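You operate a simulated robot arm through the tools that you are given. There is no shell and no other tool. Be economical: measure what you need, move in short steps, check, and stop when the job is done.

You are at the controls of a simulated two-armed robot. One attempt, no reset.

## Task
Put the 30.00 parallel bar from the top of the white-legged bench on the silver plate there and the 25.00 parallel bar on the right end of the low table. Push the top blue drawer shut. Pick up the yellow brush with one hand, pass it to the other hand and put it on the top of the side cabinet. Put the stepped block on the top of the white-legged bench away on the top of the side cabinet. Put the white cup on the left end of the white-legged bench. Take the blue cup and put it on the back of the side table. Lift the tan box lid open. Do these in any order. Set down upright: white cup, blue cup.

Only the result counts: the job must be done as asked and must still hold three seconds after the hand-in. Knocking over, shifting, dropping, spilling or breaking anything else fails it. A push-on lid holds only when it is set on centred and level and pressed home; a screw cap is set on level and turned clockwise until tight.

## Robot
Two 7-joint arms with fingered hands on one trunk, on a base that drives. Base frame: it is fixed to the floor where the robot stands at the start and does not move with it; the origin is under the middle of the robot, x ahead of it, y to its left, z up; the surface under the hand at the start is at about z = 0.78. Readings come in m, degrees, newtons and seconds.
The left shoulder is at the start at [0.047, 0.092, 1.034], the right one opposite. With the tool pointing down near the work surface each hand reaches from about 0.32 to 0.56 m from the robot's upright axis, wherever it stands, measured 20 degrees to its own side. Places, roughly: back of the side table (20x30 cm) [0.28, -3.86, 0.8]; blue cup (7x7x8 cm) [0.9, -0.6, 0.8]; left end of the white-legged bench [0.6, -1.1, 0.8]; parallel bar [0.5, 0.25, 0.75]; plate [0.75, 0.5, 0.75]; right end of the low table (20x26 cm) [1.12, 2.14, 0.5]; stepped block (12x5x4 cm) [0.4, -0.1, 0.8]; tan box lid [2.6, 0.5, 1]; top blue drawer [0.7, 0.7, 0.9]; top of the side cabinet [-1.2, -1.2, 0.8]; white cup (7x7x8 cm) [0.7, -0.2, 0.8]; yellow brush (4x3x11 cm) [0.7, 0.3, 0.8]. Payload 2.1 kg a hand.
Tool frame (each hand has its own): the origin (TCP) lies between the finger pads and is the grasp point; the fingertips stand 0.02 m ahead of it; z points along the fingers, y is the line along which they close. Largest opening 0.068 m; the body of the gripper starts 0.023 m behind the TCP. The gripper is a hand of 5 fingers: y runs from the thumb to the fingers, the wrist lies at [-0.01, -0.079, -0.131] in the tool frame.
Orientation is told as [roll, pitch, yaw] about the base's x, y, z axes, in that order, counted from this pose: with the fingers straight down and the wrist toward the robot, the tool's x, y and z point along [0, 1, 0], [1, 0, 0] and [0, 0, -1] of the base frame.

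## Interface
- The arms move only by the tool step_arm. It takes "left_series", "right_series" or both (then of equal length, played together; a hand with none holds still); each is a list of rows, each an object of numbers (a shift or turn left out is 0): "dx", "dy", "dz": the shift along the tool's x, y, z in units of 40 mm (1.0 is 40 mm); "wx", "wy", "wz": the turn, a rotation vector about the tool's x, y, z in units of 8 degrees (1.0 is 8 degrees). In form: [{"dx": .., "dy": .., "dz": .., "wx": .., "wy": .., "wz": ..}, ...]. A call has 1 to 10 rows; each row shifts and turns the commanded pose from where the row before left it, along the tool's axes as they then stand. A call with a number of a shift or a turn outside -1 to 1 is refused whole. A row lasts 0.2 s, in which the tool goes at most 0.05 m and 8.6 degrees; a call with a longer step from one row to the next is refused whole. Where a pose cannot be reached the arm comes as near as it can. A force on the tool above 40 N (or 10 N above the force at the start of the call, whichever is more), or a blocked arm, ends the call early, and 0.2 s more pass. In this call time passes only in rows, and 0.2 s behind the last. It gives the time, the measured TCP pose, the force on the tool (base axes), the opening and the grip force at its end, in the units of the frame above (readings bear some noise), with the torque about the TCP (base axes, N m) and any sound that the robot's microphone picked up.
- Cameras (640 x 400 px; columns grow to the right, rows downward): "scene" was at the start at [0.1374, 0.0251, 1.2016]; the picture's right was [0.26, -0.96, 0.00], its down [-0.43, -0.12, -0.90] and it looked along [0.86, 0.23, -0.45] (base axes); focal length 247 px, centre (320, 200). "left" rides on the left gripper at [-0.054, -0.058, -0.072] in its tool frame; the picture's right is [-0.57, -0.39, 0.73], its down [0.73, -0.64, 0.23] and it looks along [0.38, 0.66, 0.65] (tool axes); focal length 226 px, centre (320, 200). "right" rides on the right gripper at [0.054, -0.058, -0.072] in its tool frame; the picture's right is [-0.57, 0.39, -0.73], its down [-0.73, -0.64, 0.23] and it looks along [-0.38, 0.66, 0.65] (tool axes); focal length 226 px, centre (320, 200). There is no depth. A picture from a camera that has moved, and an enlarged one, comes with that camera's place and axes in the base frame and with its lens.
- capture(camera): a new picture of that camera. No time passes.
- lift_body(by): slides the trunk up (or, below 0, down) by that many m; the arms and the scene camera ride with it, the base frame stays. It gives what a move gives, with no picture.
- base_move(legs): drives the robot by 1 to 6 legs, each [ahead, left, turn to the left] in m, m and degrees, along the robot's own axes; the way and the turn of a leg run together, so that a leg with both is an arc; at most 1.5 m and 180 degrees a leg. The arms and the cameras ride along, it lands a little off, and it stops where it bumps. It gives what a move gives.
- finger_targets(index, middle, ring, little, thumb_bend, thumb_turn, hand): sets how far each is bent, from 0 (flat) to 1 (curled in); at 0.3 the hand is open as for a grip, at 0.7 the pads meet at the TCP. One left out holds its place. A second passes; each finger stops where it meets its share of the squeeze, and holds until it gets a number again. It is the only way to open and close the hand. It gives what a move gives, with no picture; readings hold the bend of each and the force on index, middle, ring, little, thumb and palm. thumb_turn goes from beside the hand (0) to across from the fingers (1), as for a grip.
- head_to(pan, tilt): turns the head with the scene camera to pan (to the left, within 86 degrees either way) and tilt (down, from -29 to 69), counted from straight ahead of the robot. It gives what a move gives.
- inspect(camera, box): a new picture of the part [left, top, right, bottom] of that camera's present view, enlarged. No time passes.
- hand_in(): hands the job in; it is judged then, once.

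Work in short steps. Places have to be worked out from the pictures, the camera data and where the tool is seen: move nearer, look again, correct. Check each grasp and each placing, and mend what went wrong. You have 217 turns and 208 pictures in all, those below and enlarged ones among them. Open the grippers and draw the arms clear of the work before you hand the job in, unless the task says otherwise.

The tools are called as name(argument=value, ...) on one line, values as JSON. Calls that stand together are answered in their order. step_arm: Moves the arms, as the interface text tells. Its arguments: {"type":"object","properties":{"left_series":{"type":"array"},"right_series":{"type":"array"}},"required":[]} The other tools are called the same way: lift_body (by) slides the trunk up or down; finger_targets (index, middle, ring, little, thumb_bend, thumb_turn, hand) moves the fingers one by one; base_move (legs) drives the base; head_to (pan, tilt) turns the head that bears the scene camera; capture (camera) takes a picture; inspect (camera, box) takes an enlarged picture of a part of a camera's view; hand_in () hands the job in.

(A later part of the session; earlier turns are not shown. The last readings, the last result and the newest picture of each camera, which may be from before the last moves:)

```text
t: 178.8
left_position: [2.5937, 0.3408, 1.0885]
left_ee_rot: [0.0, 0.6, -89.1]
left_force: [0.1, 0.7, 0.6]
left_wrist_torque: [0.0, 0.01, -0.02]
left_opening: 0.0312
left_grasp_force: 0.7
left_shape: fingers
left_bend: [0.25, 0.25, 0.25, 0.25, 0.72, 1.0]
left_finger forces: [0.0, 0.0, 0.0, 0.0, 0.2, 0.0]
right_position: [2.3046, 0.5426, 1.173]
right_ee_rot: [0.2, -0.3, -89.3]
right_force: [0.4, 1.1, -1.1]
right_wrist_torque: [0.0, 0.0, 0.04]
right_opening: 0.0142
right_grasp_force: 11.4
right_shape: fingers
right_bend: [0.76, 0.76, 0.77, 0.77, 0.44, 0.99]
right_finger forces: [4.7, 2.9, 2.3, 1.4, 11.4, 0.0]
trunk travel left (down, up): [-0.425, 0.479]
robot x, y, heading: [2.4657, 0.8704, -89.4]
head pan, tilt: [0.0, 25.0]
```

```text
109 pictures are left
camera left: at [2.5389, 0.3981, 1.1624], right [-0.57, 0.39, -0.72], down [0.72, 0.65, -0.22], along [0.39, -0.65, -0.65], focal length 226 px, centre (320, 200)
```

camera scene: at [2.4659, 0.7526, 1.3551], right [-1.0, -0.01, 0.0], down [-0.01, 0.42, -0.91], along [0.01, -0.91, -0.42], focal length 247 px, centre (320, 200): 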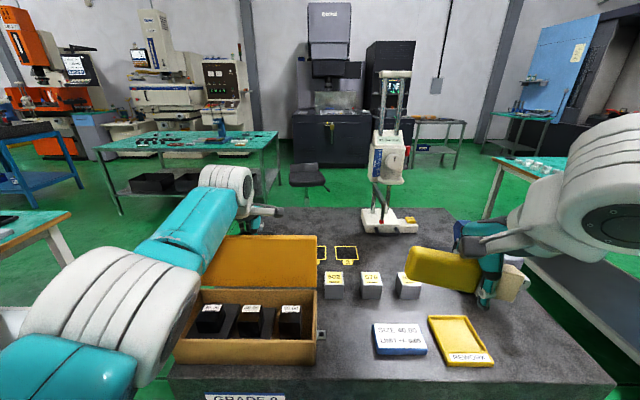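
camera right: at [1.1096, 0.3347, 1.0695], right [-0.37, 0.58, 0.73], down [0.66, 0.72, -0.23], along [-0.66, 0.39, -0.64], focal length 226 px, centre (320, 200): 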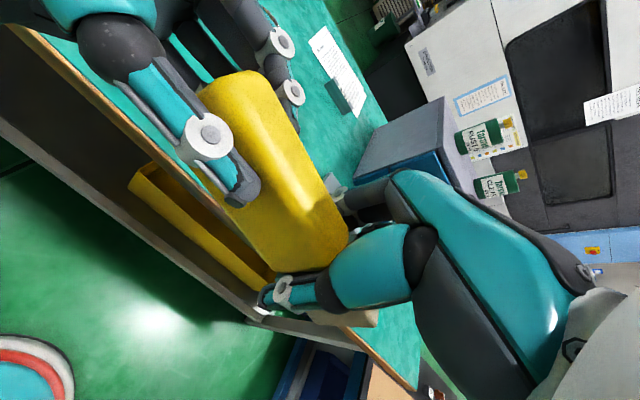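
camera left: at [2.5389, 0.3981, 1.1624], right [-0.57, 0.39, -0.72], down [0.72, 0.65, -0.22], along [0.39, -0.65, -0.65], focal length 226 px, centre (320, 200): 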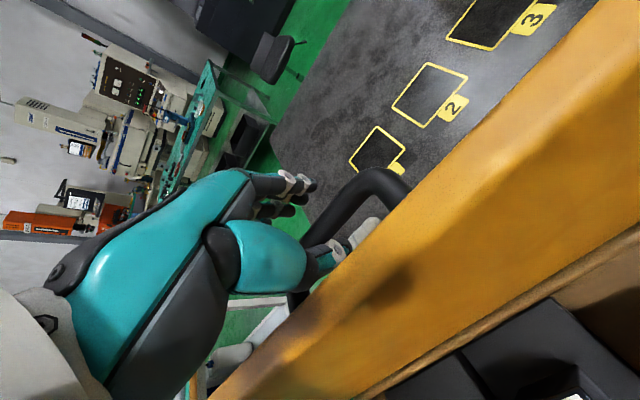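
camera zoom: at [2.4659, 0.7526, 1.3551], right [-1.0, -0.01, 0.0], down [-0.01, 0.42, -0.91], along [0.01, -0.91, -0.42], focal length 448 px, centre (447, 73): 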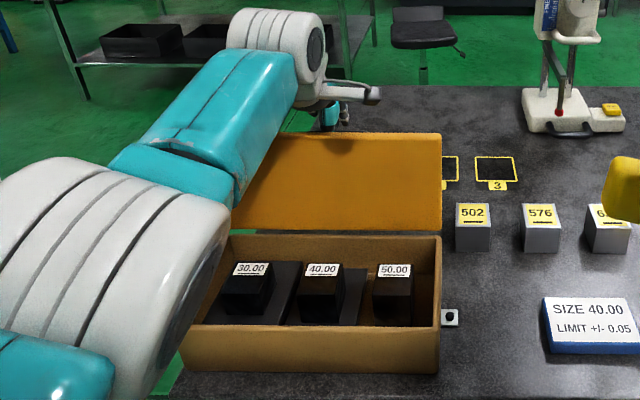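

The lid settled further back and stays. Raise the hand straight up.

step_arm(left_series=[{"dz": -0.4}, {"dz": -0.5}, {"dz": -0.6}, {"dz": -0.6}])

inspect(camera="scene", box=[150, 160, 350, 380])

capture(camera="left")

```text
t: 179.8
left_position: [2.598, 0.3573, 1.1692]
left_ee_rot: [0.0, 0.5, -89.2]
left_force: [0.1, -0.1, -0.2]
left_wrist_torque: [0.02, -0.01, -0.05]
left_opening: 0.0308
left_grasp_force: 0.1
left_shape: fingers
left_bend: [0.25, 0.25, 0.25, 0.25, 0.72, 1.0]
left_finger forces: [0.1, 0.1, 0.0, 0.0, 0.0, 0.1]
left hand out of reach, approached as far as the arm can: row 2, 3, 4
right_position: [2.3032, 0.5426, 1.1733]
right_ee_rot: [0.1, -0.1, -89.3]
right_force: [0.3, 0.4, -0.1]
right_wrist_torque: [0.02, -0.02, -0.02]
right_opening: 0.0143
right_grasp_force: 10.9
right_shape: fingers
right_bend: [0.76, 0.76, 0.77, 0.77, 0.44, 0.99]
right_finger forces: [4.8, 2.9, 2.2, 1.4, 11.2, 0.1]
trunk travel left (down, up): [-0.425, 0.479]
robot x, y, heading: [2.4641, 0.8695, -89.3]
head pan, tilt: [0.0, 25.0]
```

```text
1.82 times, centred on (250, 270) of scene
camera zoom: at [2.4659, 0.7528, 1.3551], right [-1.0, -0.01, 0.0], down [0.0, 0.42, -0.91], along [0.01, -0.91, -0.42], focal length 448 px, centre (447, 73)
```

zoom: 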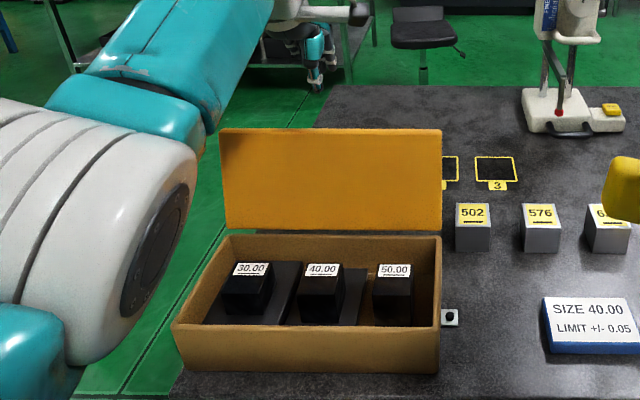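

```text
107 pictures are left
camera left: at [2.5414, 0.4136, 1.2414], right [-0.57, 0.39, -0.72], down [0.72, 0.65, -0.22], along [0.39, -0.65, -0.65], focal length 226 px, centre (320, 200)
```

left: 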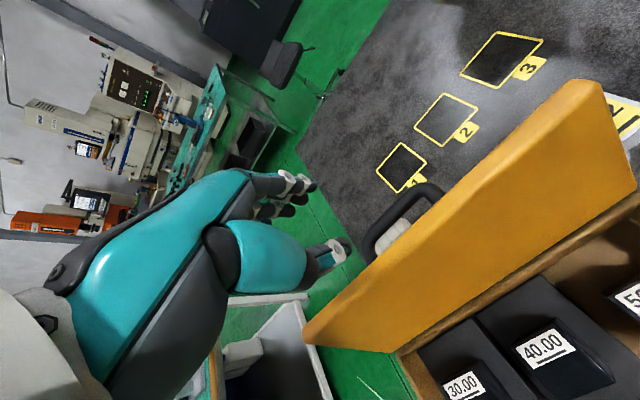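

The lid stays open. Raise the trunk a bit for clearance, then back away.

lift_body(by=0.1)

base_move(legs=[[-0.4, 0, 0]])

capture(camera="scene")

```text
t: 181.1
left_position: [2.596, 0.3607, 1.2769]
left_ee_rot: [0.0, -0.4, -89.1]
left_force: [-0.5, 0.3, -0.3]
left_wrist_torque: [-0.02, 0.04, 0.01]
left_opening: 0.0308
left_grasp_force: 0.0
left_shape: fingers
left_bend: [0.25, 0.25, 0.25, 0.25, 0.72, 1.0]
left_finger forces: [0.0, 0.0, 0.0, 0.1, 0.0, 0.0]
right_position: [2.3042, 0.5429, 1.2731]
right_ee_rot: [0.1, -0.2, -89.3]
right_force: [-0.2, -0.8, -0.5]
right_wrist_torque: [0.02, 0.0, -0.01]
right_opening: 0.0142
right_grasp_force: 10.9
right_shape: fingers
right_bend: [0.76, 0.76, 0.77, 0.77, 0.44, 0.99]
right_finger forces: [4.8, 2.9, 2.2, 1.3, 11.3, 0.1]
trunk travel left (down, up): [-0.525, 0.379]
robot x, y, heading: [2.4645, 0.8758, -89.1]
head pan, tilt: [0.0, 25.0]
```

```text
t: 183.6
left_position: [2.59, 0.7596, 1.2778]
left_ee_rot: [0.1, -0.6, -89.4]
left_force: [-0.4, 0.0, 0.4]
left_wrist_torque: [0.02, 0.03, -0.03]
left_opening: 0.0306
left_grasp_force: 0.1
left_shape: fingers
left_bend: [0.25, 0.25, 0.25, 0.25, 0.72, 1.0]
left_finger forces: [0.1, 0.1, 0.0, 0.1, 0.0, 0.0]
right_position: [2.2987, 0.943, 1.2729]
right_ee_rot: [0.1, -0.3, -89.3]
right_force: [0.3, -1.0, -0.3]
right_wrist_torque: [0.0, 0.05, 0.01]
right_opening: 0.0141
right_grasp_force: 11.2
right_shape: fingers
right_bend: [0.76, 0.76, 0.77, 0.77, 0.44, 0.99]
right_finger forces: [4.8, 2.9, 2.3, 1.3, 11.3, 0.0]
trunk travel left (down, up): [-0.525, 0.379]
robot x, y, heading: [2.4593, 1.2717, -89.5]
head pan, tilt: [0.0, 25.0]
```

```text
106 pictures are left
camera scene: at [2.4613, 1.1601, 1.4555], right [-1.0, -0.01, 0.0], down [0.0, 0.42, -0.91], along [0.01, -0.91, -0.42], focal length 247 px, centre (320, 200)
```

scene: 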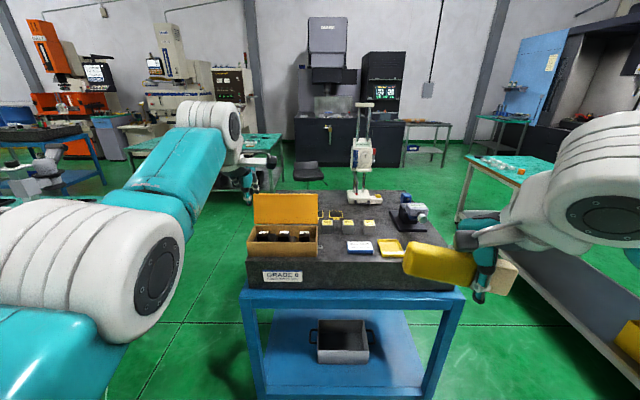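

Lid done. Lower the trunk back and drive to the bench's far side near the cups.

base_move(legs=[[0, -0.8, 0], [0, 0, -90.5], [0, 0.6, 0], [0.2, 0.72, 0]])

lift_body(by=-0.25)

head_to(pan=0, tilt=40)

capture(camera="scene")

```text
t: 198.3
left_position: [1.0101, -0.221, 1.2775]
left_ee_rot: [0.1, -0.5, -176.8]
left_force: [0.5, 0.5, 0.1]
left_wrist_torque: [0.05, 0.01, -0.03]
left_opening: 0.0311
left_grasp_force: 0.0
left_shape: fingers
left_bend: [0.25, 0.25, 0.25, 0.25, 0.72, 1.0]
left_finger forces: [0.0, 0.1, 0.1, 0.0, 0.0, 0.1]
right_position: [1.1811, 0.0785, 1.2734]
right_ee_rot: [0.1, -0.2, -177.0]
right_force: [-0.4, -1.5, 0.0]
right_wrist_torque: [-0.02, 0.01, 0.02]
right_opening: 0.0141
right_grasp_force: 11.4
right_shape: fingers
right_bend: [0.76, 0.76, 0.77, 0.77, 0.44, 0.99]
right_finger forces: [4.6, 2.9, 2.2, 1.2, 10.8, 0.0]
trunk travel left (down, up): [-0.525, 0.379]
robot x, y, heading: [1.5151, -0.0687, -177.1]
head pan, tilt: [0.0, 25.0]
```

```text
t: 200.9
left_position: [1.0111, -0.2204, 1.0283]
left_ee_rot: [0.1, -0.6, -176.9]
left_force: [0.5, 0.9, -0.4]
left_wrist_torque: [0.04, -0.01, 0.01]
left_opening: 0.0307
left_grasp_force: 0.0
left_shape: fingers
left_bend: [0.25, 0.25, 0.25, 0.25, 0.72, 1.0]
left_finger forces: [0.0, 0.1, 0.0, 0.0, 0.1, 0.0]
right_position: [1.1813, 0.0782, 1.0234]
right_ee_rot: [0.1, -0.1, -177.1]
right_force: [-0.1, 0.5, -1.1]
right_wrist_torque: [0.02, 0.01, -0.02]
right_opening: 0.0142
right_grasp_force: 11.2
right_shape: fingers
right_bend: [0.76, 0.76, 0.77, 0.77, 0.44, 0.99]
right_finger forces: [4.7, 2.9, 2.1, 1.2, 10.8, 0.0]
trunk travel left (down, up): [-0.275, 0.629]
robot x, y, heading: [1.5133, -0.0667, -177.2]
head pan, tilt: [0.0, 25.0]
```

```text
t: 201.7
left_position: [1.0095, -0.2209, 1.0274]
left_ee_rot: [0.0, -0.4, -176.9]
left_force: [0.2, 0.0, 0.5]
left_wrist_torque: [0.03, -0.02, 0.03]
left_opening: 0.0306
left_grasp_force: 0.1
left_shape: fingers
left_bend: [0.25, 0.25, 0.25, 0.25, 0.72, 1.0]
left_finger forces: [0.1, 0.0, 0.0, 0.0, 0.1, 0.1]
right_position: [1.1814, 0.0784, 1.0233]
right_ee_rot: [0.0, -0.3, -177.0]
right_force: [-0.2, -0.7, -1.1]
right_wrist_torque: [0.01, 0.03, -0.04]
right_opening: 0.0141
right_grasp_force: 10.9
right_shape: fingers
right_bend: [0.76, 0.76, 0.77, 0.77, 0.44, 0.99]
right_finger forces: [4.7, 2.8, 2.1, 1.2, 10.8, 0.0]
trunk travel left (down, up): [-0.275, 0.629]
robot x, y, heading: [1.5123, -0.0708, -177.1]
head pan, tilt: [0.0, 40.0]
```

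```text
105 pictures are left
camera scene: at [1.3825, -0.0735, 1.1807], right [-0.05, 1.0, 0.0], down [0.64, 0.03, -0.77], along [-0.77, -0.04, -0.64], focal length 247 px, centre (320, 200)
```

scene: 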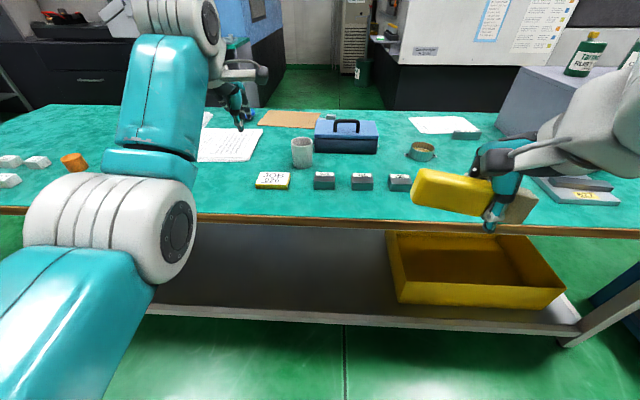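

White cup at (0.734, −0.16). Open the left hand, retract it a bit, straighten the heading, and come closer.

finger_targets(hand="left", index=0.3, middle=0.3, ring=0.3, little=0.3, thumb_bend=0.3, thumb_turn=1)

step_arm(left_series=[{"dy": -0.9}, {"dy": -0.9}, {"dy": -0.9}, {"dy": -0.9}])

base_move(legs=[[0, 0, -2.8], [0.28, -0.03, 0]])

capture(camera="left")

capture(camera="scene")

```text
t: 202.7
left_position: [1.0097, -0.2217, 1.0263]
left_ee_rot: [0.1, -0.6, -176.9]
left_force: [0.5, -0.6, -0.4]
left_wrist_torque: [-0.03, 0.0, -0.03]
left_opening: 0.0624
left_grasp_force: 0.1
left_shape: fingers
left_bend: [0.3, 0.3, 0.3, 0.3, 0.3, 0.98]
left_finger forces: [0.0, 0.0, 0.0, 0.1, 0.0, 0.0]
right_position: [1.1788, 0.0776, 1.0237]
right_ee_rot: [0.1, -0.2, -177.0]
right_force: [0.5, -0.4, -1.1]
right_wrist_torque: [-0.01, -0.01, 0.01]
right_opening: 0.014
right_grasp_force: 10.4
right_shape: fingers
right_bend: [0.76, 0.76, 0.77, 0.77, 0.44, 0.99]
right_finger forces: [4.8, 2.9, 2.3, 1.2, 10.8, 0.0]
trunk travel left (down, up): [-0.275, 0.629]
robot x, y, heading: [1.5122, -0.0699, -177.2]
head pan, tilt: [0.0, 40.0]
```

```text
t: 203.7
left_position: [1.1523, -0.2137, 1.0277]
left_ee_rot: [0.1, -0.3, -176.8]
left_force: [-0.1, -0.2, -0.9]
left_wrist_torque: [-0.01, -0.01, -0.02]
left_opening: 0.0625
left_grasp_force: 0.0
left_shape: fingers
left_bend: [0.3, 0.3, 0.3, 0.3, 0.3, 0.98]
left_finger forces: [0.0, 0.1, 0.0, 0.0, 0.0, 0.1]
right_position: [1.18, 0.0792, 1.0228]
right_ee_rot: [0.1, -0.2, -177.0]
right_force: [0.5, -0.4, -0.9]
right_wrist_torque: [0.0, 0.02, 0.04]
right_opening: 0.0141
right_grasp_force: 11.5
right_shape: fingers
right_bend: [0.76, 0.77, 0.77, 0.77, 0.44, 0.99]
right_finger forces: [4.7, 3.0, 2.2, 1.0, 10.8, 0.0]
trunk travel left (down, up): [-0.275, 0.629]
robot x, y, heading: [1.5159, -0.0674, -176.8]
head pan, tilt: [0.0, 40.0]
```

```text
t: 206.0
left_position: [0.872, -0.1668, 1.0278]
left_ee_rot: [0.0, -0.5, -179.7]
left_force: [-0.5, 0.4, -0.6]
left_wrist_torque: [-0.03, -0.04, -0.02]
left_opening: 0.0623
left_grasp_force: 0.0
left_shape: fingers
left_bend: [0.3, 0.3, 0.3, 0.3, 0.3, 0.98]
left_finger forces: [0.1, 0.1, 0.0, 0.0, 0.0, 0.0]
right_position: [0.9148, 0.125, 1.0229]
right_ee_rot: [0.1, -0.1, -179.6]
right_force: [-0.2, 0.0, -0.4]
right_wrist_torque: [0.02, 0.01, 0.0]
right_opening: 0.0142
right_grasp_force: 11.1
right_shape: fingers
right_bend: [0.76, 0.77, 0.77, 0.77, 0.44, 0.99]
right_finger forces: [4.7, 2.9, 2.2, 1.1, 10.8, 0.1]
trunk travel left (down, up): [-0.275, 0.629]
robot x, y, heading: [1.2421, -0.0398, -179.7]
head pan, tilt: [0.0, 40.0]
```

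```text
104 pictures are left
camera left: at [0.9298, -0.1117, 1.0992], right [0.38, 0.57, -0.73], down [0.64, -0.73, -0.23], along [-0.67, -0.38, -0.64], focal length 226 px, centre (320, 200)
```

left: 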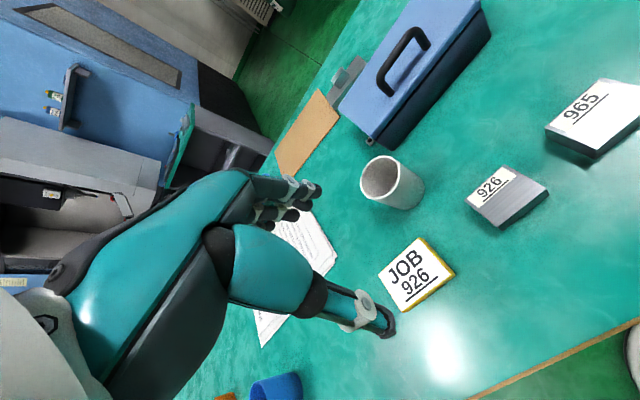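

```text
103 pictures are left
camera scene: at [1.1096, -0.0373, 1.1806], right [0.0, 1.0, 0.0], down [0.64, 0.0, -0.77], along [-0.77, 0.0, -0.64], focal length 247 px, centre (320, 200)
```

scene: 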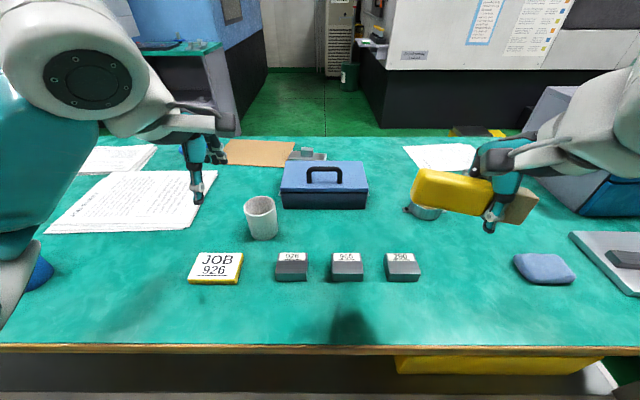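

Rim centre ≈ (0.741, −0.157), z≈0.86. The cup is too wide for an outside grip, so I pinch the far-left wall (thumb inside); turn the hand 40° to keep the fingers off the blue case.

step_arm(left_series=[{"wz": -1}, {"wz": -1}, {"wz": -1}, {"wz": -1}, {"wz": -1}, {"dx": -0.575, "dy": 0.79}, {"dx": -0.575, "dy": 0.79}, {"dx": -0.575, "dy": 0.79}, {"dx": -0.575, "dy": 0.79}])

capture(camera="left")

inspect(camera="scene", box=[180, 120, 360, 260])

```text
t: 208.0
left_position: [0.7232, -0.1826, 1.0249]
left_ee_rot: [-0.2, -0.6, -139.9]
left_force: [-0.9, -1.0, -0.2]
left_wrist_torque: [-0.01, 0.02, 0.02]
left_opening: 0.0626
left_grasp_force: 0.0
left_shape: fingers
left_bend: [0.3, 0.3, 0.3, 0.3, 0.3, 0.98]
left_finger forces: [0.0, 0.1, 0.0, 0.0, 0.0, 0.0]
left hand out of reach, approached as far as the arm can: row 9
right_position: [0.9149, 0.1229, 1.024]
right_ee_rot: [0.0, -0.1, -179.7]
right_force: [-0.7, 0.5, -0.4]
right_wrist_torque: [0.02, 0.02, 0.0]
right_opening: 0.0142
right_grasp_force: 11.2
right_shape: fingers
right_bend: [0.76, 0.77, 0.77, 0.77, 0.44, 0.99]
right_finger forces: [4.7, 2.9, 2.1, 1.1, 10.9, 0.0]
trunk travel left (down, up): [-0.275, 0.629]
robot x, y, heading: [1.243, -0.0392, -179.7]
head pan, tilt: [0.0, 40.0]
```

```text
102 pictures are left
camera left: at [0.7339, -0.1035, 1.0974], right [-0.08, 0.68, -0.73], down [0.96, -0.15, -0.24], along [-0.27, -0.72, -0.64], focal length 226 px, centre (320, 200)
```

left: 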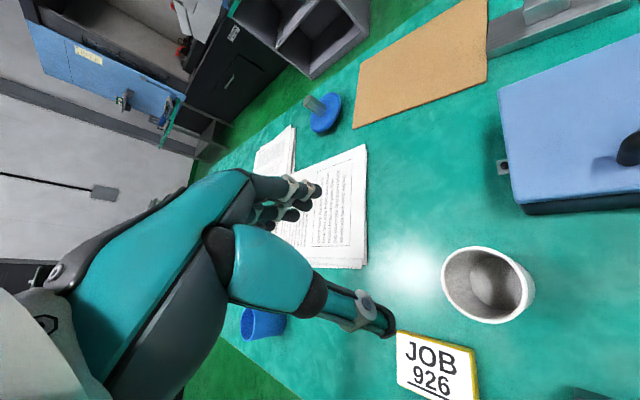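

```text
2.86 times, centred on (270, 190) of scene
camera zoom: at [1.1093, -0.0386, 1.1806], right [0.0, 1.0, 0.0], down [0.64, 0.0, -0.77], along [-0.77, 0.0, -0.64], focal length 705 px, centre (463, 229)
```

zoom: 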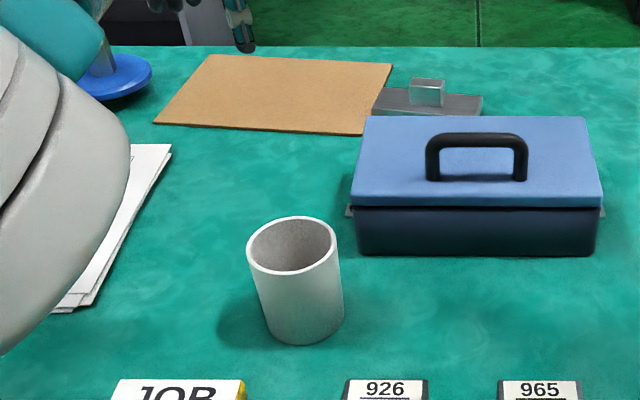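

Cup centre (0.741, −0.155). Correct slightly and descend to just above the rim.

step_arm(left_series=[{"dz": 0.8, "dx": -0.12}, {"dz": 0.8, "dx": -0.1}, {"dz": 0.8}, {"dz": 0.8}])

capture(camera="left")

inspect(camera="scene", box=[180, 120, 360, 260])

```text
t: 209.0
left_position: [0.7146, -0.1756, 0.8972]
left_ee_rot: [-0.3, -0.4, -139.6]
left_force: [0.8, -0.7, 0.9]
left_wrist_torque: [0.0, -0.03, 0.01]
left_opening: 0.0624
left_grasp_force: 0.0
left_shape: fingers
left_bend: [0.3, 0.3, 0.3, 0.3, 0.3, 0.98]
left_finger forces: [0.0, 0.0, 0.0, 0.0, 0.1, 0.0]
right_position: [0.9149, 0.1234, 1.0231]
right_ee_rot: [0.1, -0.1, -179.7]
right_force: [-0.4, -0.2, -0.6]
right_wrist_torque: [-0.02, 0.02, 0.02]
right_opening: 0.0144
right_grasp_force: 10.7
right_shape: fingers
right_bend: [0.76, 0.77, 0.77, 0.77, 0.44, 0.99]
right_finger forces: [4.7, 3.0, 2.2, 1.1, 10.8, 0.1]
trunk travel left (down, up): [-0.275, 0.629]
robot x, y, heading: [1.2379, -0.0402, -179.8]
head pan, tilt: [0.0, 40.0]
```

```text
100 pictures are left
camera left: at [0.7242, -0.0967, 0.9693], right [-0.08, 0.68, -0.73], down [0.96, -0.14, -0.24], along [-0.27, -0.72, -0.64], focal length 226 px, centre (320, 200)
```

left: 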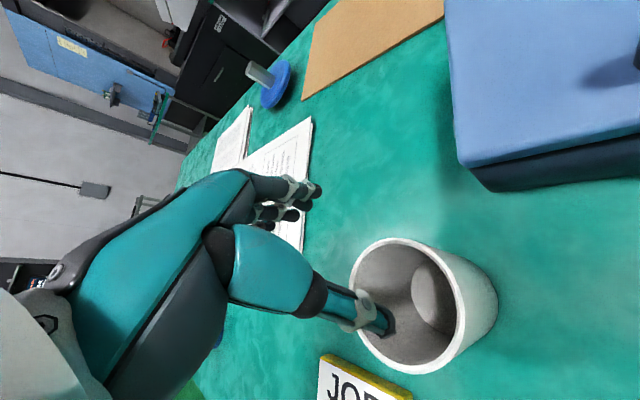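

```text
2.86 times, centred on (270, 190) of scene
camera zoom: at [1.1095, -0.0372, 1.1806], right [0.0, 1.0, 0.0], down [0.64, 0.0, -0.77], along [-0.77, 0.0, -0.64], focal length 705 px, centre (463, 229)
```

zoom: 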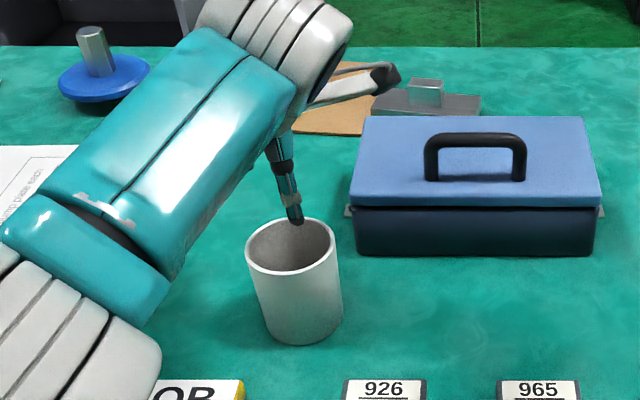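

Thumb is over the cup's mouth, fingers outside. Descend 5 cm and pinch.

step_arm(left_series=[{"dz": 0.5}, {"dz": 0.4}, {"dz": 0.3}])

capture(camera="left")

```text
t: 209.8
left_position: [0.7175, -0.1759, 0.8512]
left_ee_rot: [-0.3, -0.4, -139.6]
left_force: [0.5, -0.1, -0.1]
left_wrist_torque: [0.01, 0.0, 0.02]
left_opening: 0.0624
left_grasp_force: 0.0
left_shape: fingers
left_bend: [0.3, 0.3, 0.3, 0.3, 0.3, 0.98]
left_finger forces: [0.1, 0.0, 0.1, 0.0, 0.0, 0.1]
right_position: [0.9151, 0.1243, 1.0235]
right_ee_rot: [0.1, -0.2, -179.6]
right_force: [0.0, -1.7, -1.0]
right_wrist_torque: [0.01, 0.01, 0.0]
right_opening: 0.014
right_grasp_force: 11.1
right_shape: fingers
right_bend: [0.76, 0.77, 0.77, 0.77, 0.44, 0.99]
right_finger forces: [4.7, 2.9, 2.3, 1.1, 10.7, 0.1]
trunk travel left (down, up): [-0.275, 0.629]
robot x, y, heading: [1.2427, -0.0376, -179.9]
head pan, tilt: [0.0, 40.0]
```

```text
98 pictures are left
camera left: at [0.7265, -0.0963, 0.9229], right [-0.08, 0.68, -0.73], down [0.96, -0.14, -0.24], along [-0.27, -0.72, -0.64], focal length 226 px, centre (320, 200)
```

left: 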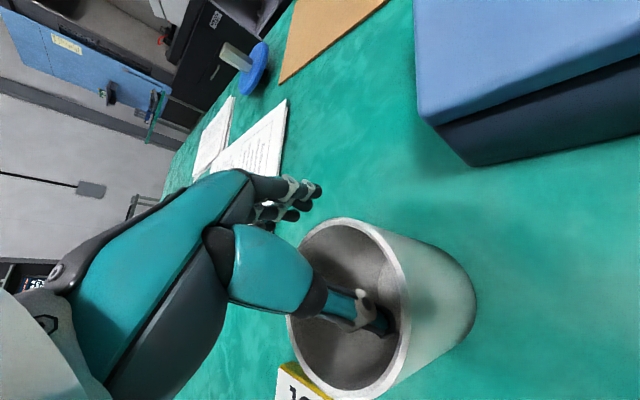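

finger_targets(hand="left", index=0.7, middle=0.7, ring=0.7, little=0.7, thumb_bend=0.7, thumb_turn=1)

capture(camera="left")

```text
t: 210.8
left_position: [0.717, -0.1754, 0.8505]
left_ee_rot: [-0.4, -0.4, -139.7]
left_force: [-0.7, 0.6, -0.3]
left_wrist_torque: [0.01, -0.02, 0.03]
left_opening: 0.0001
left_grasp_force: 0.3
left_shape: fingers
left_bend: [0.69, 0.7, 0.7, 0.7, 0.69, 1.0]
left_finger forces: [0.1, 0.0, 0.1, 0.0, 0.3, 0.0]
right_position: [0.9142, 0.124, 1.0219]
right_ee_rot: [0.1, -0.2, -179.7]
right_force: [0.2, -0.2, -1.3]
right_wrist_torque: [0.01, -0.01, -0.01]
right_opening: 0.014
right_grasp_force: 10.9
right_shape: fingers
right_bend: [0.76, 0.77, 0.77, 0.77, 0.44, 0.99]
right_finger forces: [4.8, 2.9, 2.2, 1.1, 10.8, 0.0]
trunk travel left (down, up): [-0.275, 0.629]
robot x, y, heading: [1.2407, -0.0365, -179.9]
head pan, tilt: [0.0, 40.0]
```

```text
97 pictures are left
camera left: at [0.7265, -0.0963, 0.9232], right [-0.08, 0.68, -0.73], down [0.96, -0.14, -0.24], along [-0.27, -0.72, -0.64], focal length 226 px, centre (320, 200)
```

left: 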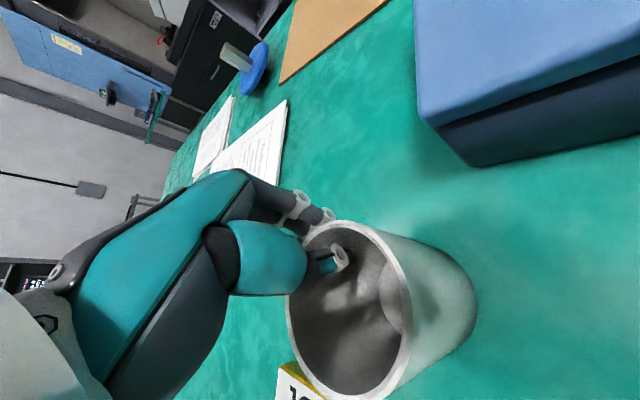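

Just touching the wall; squeeze more.

finger_targets(hand="left", index=0.85, middle=0.85, ring=0.85, little=0.85, thumb_bend=0.85)

step_arm(left_series=[{"dz": -0.4}])

capture(camera="left")

inspect(camera="scene", box=[180, 120, 360, 260])

```text
t: 211.8
left_position: [0.7175, -0.1772, 0.8506]
left_ee_rot: [-0.3, -0.3, -139.7]
left_force: [0.5, -1.2, 2.2]
left_wrist_torque: [0.07, -0.03, -0.04]
left_opening: 0.0
left_grasp_force: 12.5
left_shape: fingers
left_bend: [0.8, 0.84, 0.85, 0.85, 0.73, 0.98]
left_finger forces: [9.2, 4.4, 0.0, 0.1, 11.9, 0.1]
right_position: [0.9143, 0.1237, 1.0222]
right_ee_rot: [0.2, -0.2, -179.7]
right_force: [0.8, -0.4, -0.3]
right_wrist_torque: [-0.01, -0.03, -0.01]
right_opening: 0.0143
right_grasp_force: 10.7
right_shape: fingers
right_bend: [0.76, 0.77, 0.77, 0.77, 0.44, 0.99]
right_finger forces: [4.7, 2.8, 2.1, 1.1, 10.8, 0.0]
trunk travel left (down, up): [-0.275, 0.629]
robot x, y, heading: [1.2393, -0.0345, -179.7]
head pan, tilt: [0.0, 40.0]
```

```text
t: 212.2
left_position: [0.7163, -0.1737, 0.8669]
left_ee_rot: [-0.2, -0.5, -139.8]
left_force: [-0.2, 0.1, -1.2]
left_wrist_torque: [-0.02, 0.01, 0.0]
left_opening: 0.0
left_grasp_force: 14.4
left_shape: fingers
left_bend: [0.81, 0.85, 0.85, 0.85, 0.73, 0.98]
left_finger forces: [9.6, 4.9, 0.1, 0.0, 14.0, 0.1]
right_position: [0.9144, 0.1242, 1.0239]
right_ee_rot: [0.1, -0.1, -179.7]
right_force: [-0.2, 0.1, -0.9]
right_wrist_torque: [0.01, 0.01, -0.02]
right_opening: 0.0141
right_grasp_force: 10.4
right_shape: fingers
right_bend: [0.76, 0.77, 0.77, 0.77, 0.44, 0.99]
right_finger forces: [4.7, 2.9, 2.2, 1.0, 10.8, 0.1]
trunk travel left (down, up): [-0.275, 0.629]
robot x, y, heading: [1.2388, -0.0367, -179.7]
head pan, tilt: [0.0, 40.0]
```

```text
96 pictures are left
camera left: at [0.7263, -0.0951, 0.9392], right [-0.08, 0.68, -0.73], down [0.96, -0.14, -0.24], along [-0.27, -0.72, -0.64], focal length 226 px, centre (320, 200)
```

left: 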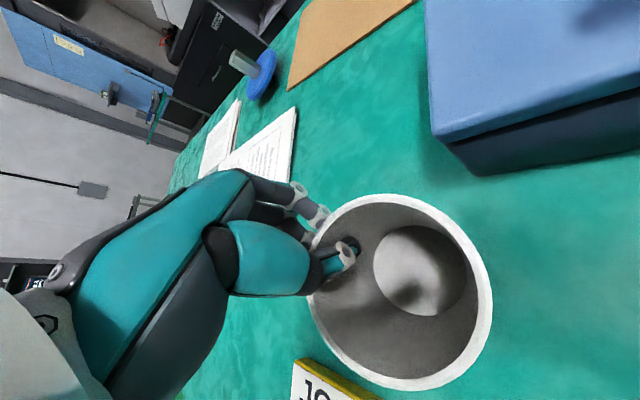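

```text
2.86 times, centred on (270, 190) of scene
camera zoom: at [1.1094, -0.0373, 1.1806], right [0.0, 1.0, 0.0], down [0.64, 0.0, -0.77], along [-0.77, 0.0, -0.64], focal length 705 px, centre (463, 229)
```

zoom: 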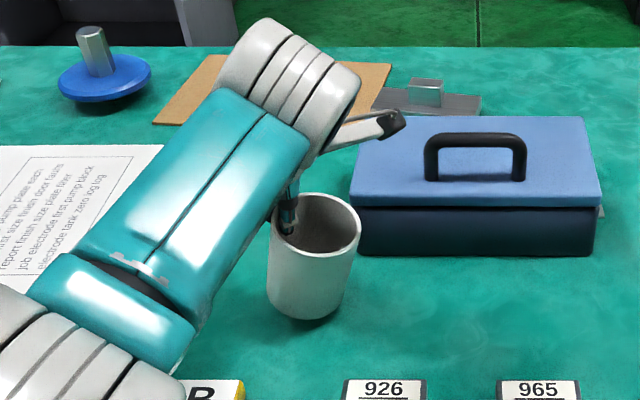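

Cup lifted, slightly tilted in the pinch. Raise it and retract toward the robot.

step_arm(left_series=[{"dz": -0.6}, {"dz": -0.7}, {"dz": -0.7}, {"dz": -0.7}, {"dz": -0.7}, {"dy": -0.7, "dx": 0.4}, {"dy": -0.7, "dx": 0.4}, {"dy": -0.5, "dx": 0.4}])

capture(camera="left")

capture(camera="scene")

```text
t: 214.0
left_position: [0.7291, -0.1518, 1.017]
left_ee_rot: [-0.3, -0.3, -139.6]
left_force: [0.4, -0.1, -0.3]
left_wrist_torque: [0.04, 0.02, -0.01]
left_opening: 0.0
left_grasp_force: 13.9
left_shape: fingers
left_bend: [0.81, 0.85, 0.85, 0.85, 0.73, 0.98]
left_finger forces: [9.4, 4.5, 0.1, 0.1, 13.6, 0.1]
left hand out of reach, approached as far as the arm can: row 6, 7, 8
right_position: [0.915, 0.1243, 1.0229]
right_ee_rot: [0.1, -0.2, -179.7]
right_force: [0.1, -0.2, -0.5]
right_wrist_torque: [0.03, 0.0, 0.0]
right_opening: 0.0141
right_grasp_force: 11.2
right_shape: fingers
right_bend: [0.76, 0.77, 0.77, 0.77, 0.44, 0.99]
right_finger forces: [4.7, 2.9, 2.2, 1.0, 10.7, 0.0]
trunk travel left (down, up): [-0.275, 0.629]
robot x, y, heading: [1.2359, -0.0422, -180.0]
head pan, tilt: [0.0, 40.0]
```

```text
94 pictures are left
camera left: at [0.7384, -0.0729, 1.0887], right [-0.08, 0.68, -0.73], down [0.96, -0.14, -0.24], along [-0.27, -0.72, -0.64], focal length 226 px, centre (320, 200)
```

left: 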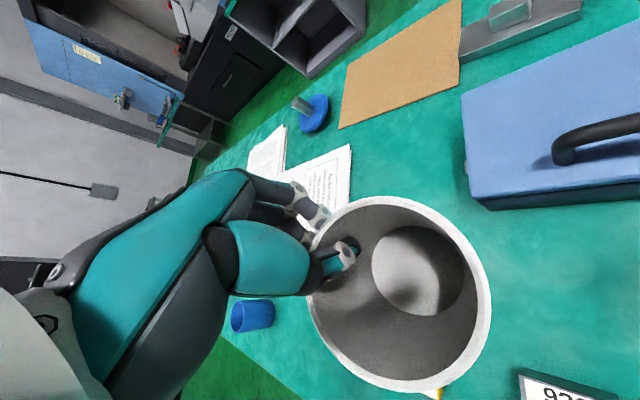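

```text
93 pictures are left
camera scene: at [1.1095, -0.0372, 1.1806], right [0.0, 1.0, 0.0], down [0.64, 0.0, -0.77], along [-0.77, 0.0, -0.64], focal length 247 px, centre (320, 200)
```

scene: 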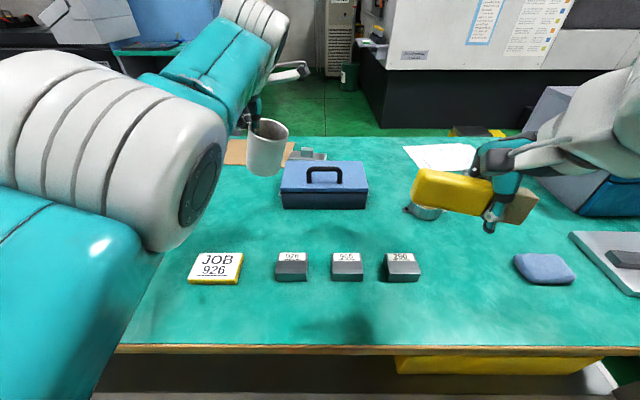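

Retract the hand, back off and strafe left toward the bench's left end to view it.

step_arm(left_series=[{"dx": 0.6, "dy": -0.72}, {"dx": 0.6, "dy": -0.72}, {"dx": 0.6, "dy": -0.72}, {"dx": 0.6, "dy": -0.72}])

base_move(legs=[[-0.2, 0, 0], [0, 0.9, 0]])

head_to(pan=0, tilt=35)

capture(camera="scene")

capture(camera="left")

```text
t: 215.0
left_position: [0.7401, -0.1332, 1.0396]
left_ee_rot: [-0.2, -0.3, -139.6]
left_force: [-0.5, 0.5, 0.0]
left_wrist_torque: [-0.02, 0.05, 0.03]
left_opening: 0.0
left_grasp_force: 13.5
left_shape: fingers
left_bend: [0.81, 0.85, 0.85, 0.85, 0.73, 0.98]
left_finger forces: [9.5, 4.6, 0.1, 0.0, 13.6, 0.0]
left hand out of reach, approached as far as the arm can: row 1, 2, 3, 4
right_position: [0.9154, 0.1236, 1.0232]
right_ee_rot: [0.1, -0.2, -179.7]
right_force: [0.9, 0.7, -1.4]
right_wrist_torque: [0.02, 0.01, 0.02]
right_opening: 0.014
right_grasp_force: 10.6
right_shape: fingers
right_bend: [0.76, 0.77, 0.77, 0.77, 0.44, 0.99]
right_finger forces: [4.6, 2.8, 2.2, 1.1, 10.8, 0.0]
trunk travel left (down, up): [-0.275, 0.629]
robot x, y, heading: [1.2421, -0.0378, -179.8]
head pan, tilt: [0.0, 40.0]
```

```text
t: 220.7
left_position: [0.9461, -0.9842, 1.0391]
left_ee_rot: [-0.1, -0.3, -139.6]
left_force: [-0.2, -0.4, 0.4]
left_wrist_torque: [-0.03, 0.02, 0.02]
left_opening: 0.0002
left_grasp_force: 14.3
left_shape: fingers
left_bend: [0.81, 0.85, 0.85, 0.85, 0.73, 0.98]
left_finger forces: [9.5, 4.4, 0.0, 0.0, 13.8, 0.0]
right_position: [1.1192, -0.7255, 1.0225]
right_ee_rot: [0.1, -0.3, -179.6]
right_force: [-0.5, -0.6, 0.0]
right_wrist_torque: [0.01, 0.0, 0.0]
right_opening: 0.0143
right_grasp_force: 10.9
right_shape: fingers
right_bend: [0.76, 0.77, 0.77, 0.77, 0.44, 0.99]
right_finger forces: [4.8, 3.0, 2.2, 1.1, 10.9, 0.0]
trunk travel left (down, up): [-0.275, 0.629]
robot x, y, heading: [1.446, -0.8891, -179.9]
head pan, tilt: [0.0, 40.0]
```

```text
t: 221.4
left_position: [0.9472, -0.9836, 1.0389]
left_ee_rot: [-0.3, -0.3, -139.6]
left_force: [0.0, -0.2, -0.5]
left_wrist_torque: [0.01, 0.03, 0.0]
left_opening: 0.0
left_grasp_force: 14.1
left_shape: fingers
left_bend: [0.81, 0.85, 0.85, 0.85, 0.73, 0.98]
left_finger forces: [9.4, 4.5, 0.0, 0.0, 13.8, 0.0]
right_position: [1.1198, -0.7254, 1.0229]
right_ee_rot: [0.1, -0.2, -179.6]
right_force: [-0.2, 0.5, 0.0]
right_wrist_torque: [-0.02, 0.02, 0.01]
right_opening: 0.0141
right_grasp_force: 10.9
right_shape: fingers
right_bend: [0.76, 0.77, 0.77, 0.77, 0.44, 0.99]
right_finger forces: [4.7, 2.9, 2.2, 1.1, 10.8, 0.0]
trunk travel left (down, up): [-0.275, 0.629]
robot x, y, heading: [1.4497, -0.8869, -179.3]
head pan, tilt: [0.0, 35.0]
```

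```text
92 pictures are left
camera scene: at [1.3111, -0.8864, 1.1881], right [-0.01, 1.0, 0.0], down [0.57, 0.0, -0.82], along [-0.82, 0.0, -0.57], focal length 247 px, centre (320, 200)
```

scene: 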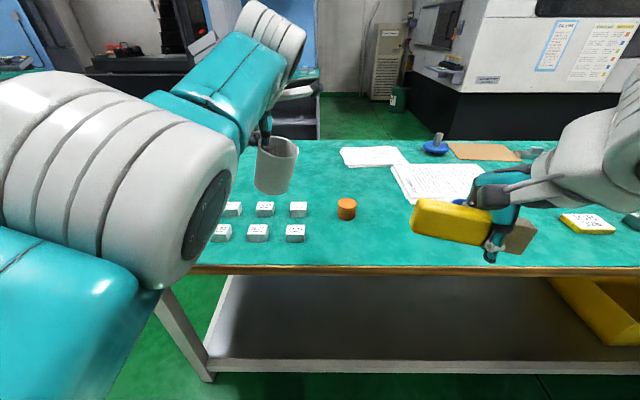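

```text
91 pictures are left
camera left: at [0.9546, -0.9047, 1.1119], right [-0.08, 0.68, -0.73], down [0.96, -0.14, -0.24], along [-0.26, -0.72, -0.64], focal length 226 px, centre (320, 200)
```

left: 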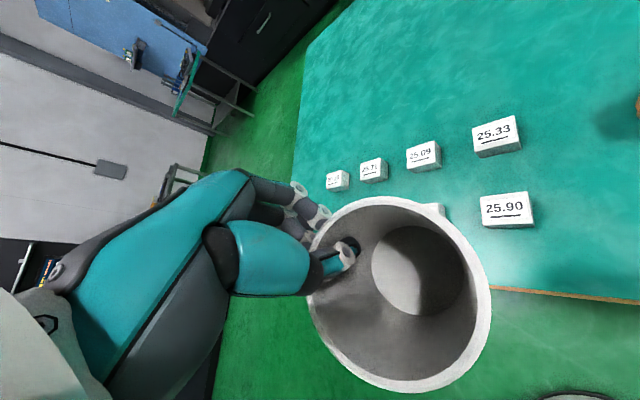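

The area around (0.6, −1.1) is free but out of reach from here; I go round to the bench's end, facing +y.

base_move(legs=[[0, 0.9, 0], [0, 0, -90], [0, 0.75, 0]])

capture(camera="scene")

```text
t: 233.6
left_position: [0.6137, -1.2737, 1.0398]
left_ee_rot: [-0.2, -0.3, 129.1]
left_force: [0.4, 0.9, -1.4]
left_wrist_torque: [0.02, 0.02, 0.0]
left_opening: 0.0001
left_grasp_force: 13.1
left_shape: fingers
left_bend: [0.81, 0.85, 0.85, 0.85, 0.73, 0.98]
left_finger forces: [8.9, 4.5, 0.0, 0.0, 12.9, 0.1]
right_position: [0.8677, -1.4519, 1.0226]
right_ee_rot: [0.1, -0.3, 88.9]
right_force: [0.0, 0.4, -0.7]
right_wrist_torque: [0.01, 0.01, 0.0]
right_opening: 0.0141
right_grasp_force: 10.9
right_shape: fingers
right_bend: [0.76, 0.77, 0.77, 0.78, 0.44, 0.99]
right_finger forces: [4.5, 2.8, 2.1, 1.1, 10.4, 0.0]
trunk travel left (down, up): [-0.275, 0.629]
robot x, y, heading: [0.6982, -1.7739, 89.1]
head pan, tilt: [0.0, 35.0]
```

```text
90 pictures are left
camera scene: at [0.7029, -1.6387, 1.1881], right [1.0, -0.02, 0.0], down [-0.01, -0.57, -0.82], along [0.01, 0.82, -0.57], focal length 247 px, centre (320, 200)
```

scene: 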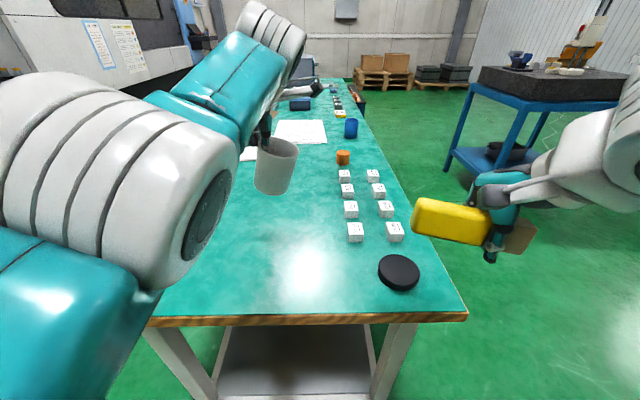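

Free area ahead. Move 13 cm ahead and lower the cup toward about (0.61, −1.15).

base_move(legs=[[0.13, 0, 0]])

step_arm(left_series=[{"dz": 0.8}, {"dz": 0.8}, {"dz": 0.8}, {"dz": 0.8}, {"dz": 0.4}])

capture(camera="scene")

capture(camera="left")

```text
t: 234.8
left_position: [0.6168, -1.1435, 1.0395]
left_ee_rot: [-0.2, -0.3, 129.1]
left_force: [-0.3, 0.1, -0.9]
left_wrist_torque: [0.0, 0.02, 0.02]
left_opening: 0.0002
left_grasp_force: 12.9
left_shape: fingers
left_bend: [0.81, 0.85, 0.85, 0.85, 0.73, 0.98]
left_finger forces: [8.8, 4.4, 0.1, 0.0, 12.9, 0.0]
right_position: [0.8701, -1.3224, 1.0229]
right_ee_rot: [0.2, -0.2, 89.0]
right_force: [0.1, 1.1, -0.6]
right_wrist_torque: [0.01, -0.02, 0.02]
right_opening: 0.0141
right_grasp_force: 10.1
right_shape: fingers
right_bend: [0.76, 0.77, 0.77, 0.78, 0.44, 0.99]
right_finger forces: [4.4, 2.9, 2.0, 1.0, 10.5, 0.0]
trunk travel left (down, up): [-0.275, 0.629]
robot x, y, heading: [0.7009, -1.6462, 89.1]
head pan, tilt: [0.0, 35.0]
```

```text
t: 236.1
left_position: [0.6224, -1.1224, 0.9]
left_ee_rot: [-0.1, -0.3, 129.1]
left_force: [-0.4, -0.3, -0.5]
left_wrist_torque: [0.0, 0.02, -0.01]
left_opening: 0.0
left_grasp_force: 13.3
left_shape: fingers
left_bend: [0.82, 0.85, 0.85, 0.85, 0.73, 0.98]
left_finger forces: [9.1, 4.3, 0.0, 0.0, 13.0, 0.0]
left hand out of reach, approached as far as the arm can: row 1, 2, 3
right_position: [0.8707, -1.3223, 1.0218]
right_ee_rot: [0.1, -0.2, 89.0]
right_force: [0.0, -0.2, -0.6]
right_wrist_torque: [0.02, -0.03, -0.02]
right_opening: 0.0139
right_grasp_force: 10.5
right_shape: fingers
right_bend: [0.76, 0.77, 0.77, 0.78, 0.44, 0.99]
right_finger forces: [4.4, 2.9, 2.1, 1.0, 10.5, 0.0]
trunk travel left (down, up): [-0.275, 0.629]
robot x, y, heading: [0.7016, -1.6489, 89.0]
head pan, tilt: [0.0, 35.0]
```

```text
89 pictures are left
camera scene: at [0.7051, -1.5096, 1.1881], right [1.0, -0.02, 0.0], down [-0.01, -0.57, -0.82], along [0.01, 0.82, -0.57], focal length 247 px, centre (320, 200)
```

scene: 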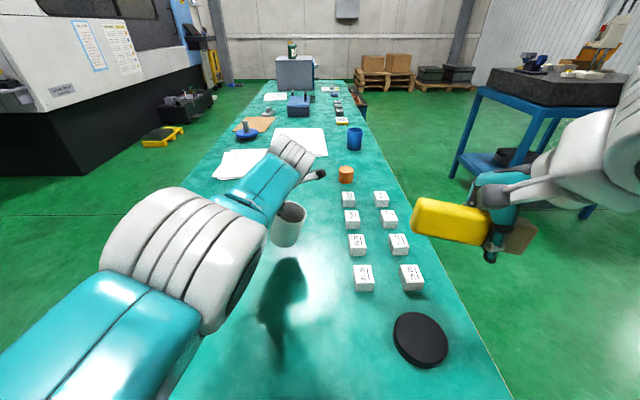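

```text
88 pictures are left
camera left: at [0.7009, -1.1335, 0.9716], right [0.68, 0.06, -0.73], down [-0.16, -0.96, -0.24], along [-0.71, 0.28, -0.64], focal length 226 px, centre (320, 200)
```

left: 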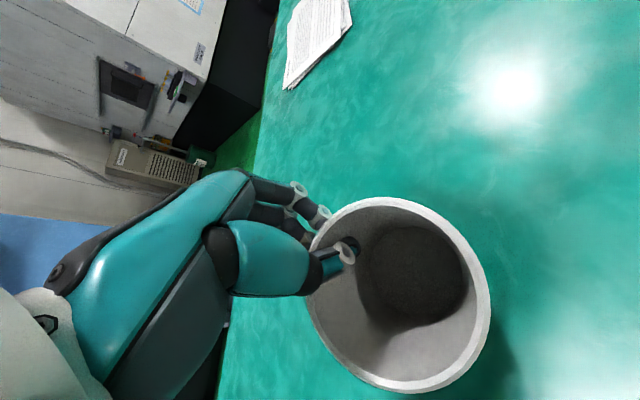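

Lower slowly until the cup touches.

step_arm(left_series=[{"dz": 0.25}, {"dz": 0.2}, {"dz": 0.15}, {"dz": 0.1}])

inspect(camera="scene", box=[200, 140, 380, 280])

```text
t: 237.1
left_position: [0.6206, -1.1226, 0.8714]
left_ee_rot: [-0.1, -0.3, 129.3]
left_force: [-0.6, -0.3, 0.0]
left_wrist_torque: [0.02, 0.01, 0.02]
left_opening: 0.0002
left_grasp_force: 13.2
left_shape: fingers
left_bend: [0.82, 0.85, 0.85, 0.85, 0.73, 0.98]
left_finger forces: [9.3, 4.4, 0.1, 0.1, 13.3, 0.0]
right_position: [0.87, -1.3233, 1.023]
right_ee_rot: [0.1, -0.2, 89.1]
right_force: [-0.1, 0.2, -0.8]
right_wrist_torque: [0.01, -0.01, -0.02]
right_opening: 0.0139
right_grasp_force: 10.3
right_shape: fingers
right_bend: [0.76, 0.77, 0.77, 0.78, 0.44, 0.99]
right_finger forces: [4.5, 2.9, 2.2, 1.1, 10.4, 0.0]
trunk travel left (down, up): [-0.275, 0.629]
robot x, y, heading: [0.7018, -1.6462, 89.0]
head pan, tilt: [0.0, 35.0]
```

```text
2.86 times, centred on (290, 210) of scene
camera zoom: at [0.7051, -1.5096, 1.1881], right [1.0, -0.02, 0.0], down [-0.01, -0.57, -0.82], along [0.01, 0.82, -0.57], focal length 705 px, centre (406, 171)
```

zoom: 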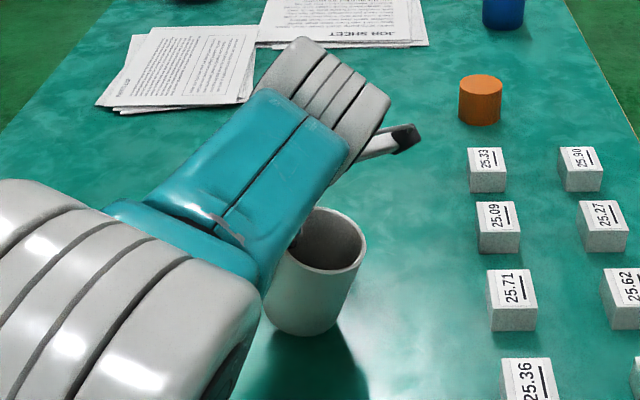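

step_arm(left_series=[{"dz": 0.12}, {"dz": 0.1}])

step_arm(left_series=[{"dz": 0.1}, {"dz": 0.08}])

inspect(camera="scene", box=[200, 140, 380, 280])

```text
t: 237.7
left_position: [0.6205, -1.1247, 0.8629]
left_ee_rot: [-0.2, -0.3, 129.2]
left_force: [0.3, 0.2, -0.5]
left_wrist_torque: [0.03, 0.0, -0.02]
left_opening: 0.0
left_grasp_force: 13.4
left_shape: fingers
left_bend: [0.82, 0.85, 0.85, 0.85, 0.73, 0.98]
left_finger forces: [9.3, 4.4, 0.1, 0.0, 13.1, 0.1]
right_position: [0.8709, -1.3235, 1.0227]
right_ee_rot: [0.1, -0.2, 89.0]
right_force: [0.3, 0.1, -0.3]
right_wrist_torque: [0.01, 0.0, 0.01]
right_opening: 0.0143
right_grasp_force: 10.2
right_shape: fingers
right_bend: [0.76, 0.77, 0.77, 0.78, 0.44, 0.99]
right_finger forces: [4.5, 2.8, 2.1, 1.0, 10.5, 0.0]
trunk travel left (down, up): [-0.275, 0.629]
robot x, y, heading: [0.7018, -1.65, 89.0]
head pan, tilt: [0.0, 35.0]
```

```text
t: 238.2
left_position: [0.6198, -1.126, 0.8556]
left_ee_rot: [-0.2, -0.4, 129.2]
left_force: [-1.0, 0.4, 4.1]
left_wrist_torque: [-0.07, -0.1, 0.01]
left_opening: 0.0
left_grasp_force: 14.1
left_shape: fingers
left_bend: [0.82, 0.86, 0.85, 0.85, 0.73, 0.98]
left_finger forces: [9.5, 5.9, 0.1, 0.1, 13.3, 0.1]
right_position: [0.8696, -1.3244, 1.0232]
right_ee_rot: [0.0, -0.2, 88.9]
right_force: [-0.7, 0.8, 0.5]
right_wrist_torque: [0.01, -0.04, -0.02]
right_opening: 0.014
right_grasp_force: 10.8
right_shape: fingers
right_bend: [0.76, 0.77, 0.77, 0.78, 0.44, 0.99]
right_finger forces: [4.7, 2.9, 2.2, 0.9, 10.4, 0.0]
trunk travel left (down, up): [-0.275, 0.629]
robot x, y, heading: [0.6996, -1.6472, 89.0]
head pan, tilt: [0.0, 35.0]
```

```text
2.86 times, centred on (290, 210) of scene
camera zoom: at [0.705, -1.5101, 1.1883], right [1.0, -0.02, 0.0], down [-0.01, -0.57, -0.82], along [0.01, 0.82, -0.57], focal length 705 px, centre (406, 171)
```

zoom: 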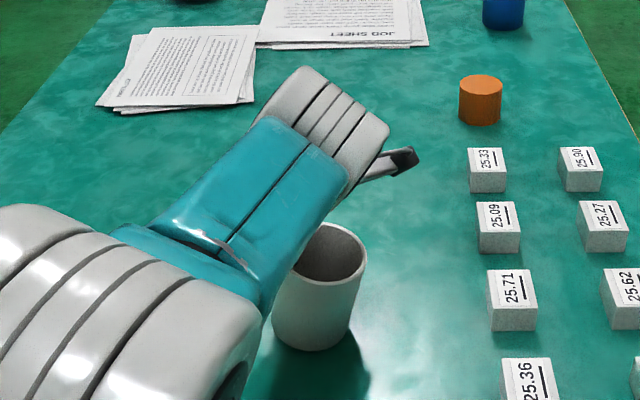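

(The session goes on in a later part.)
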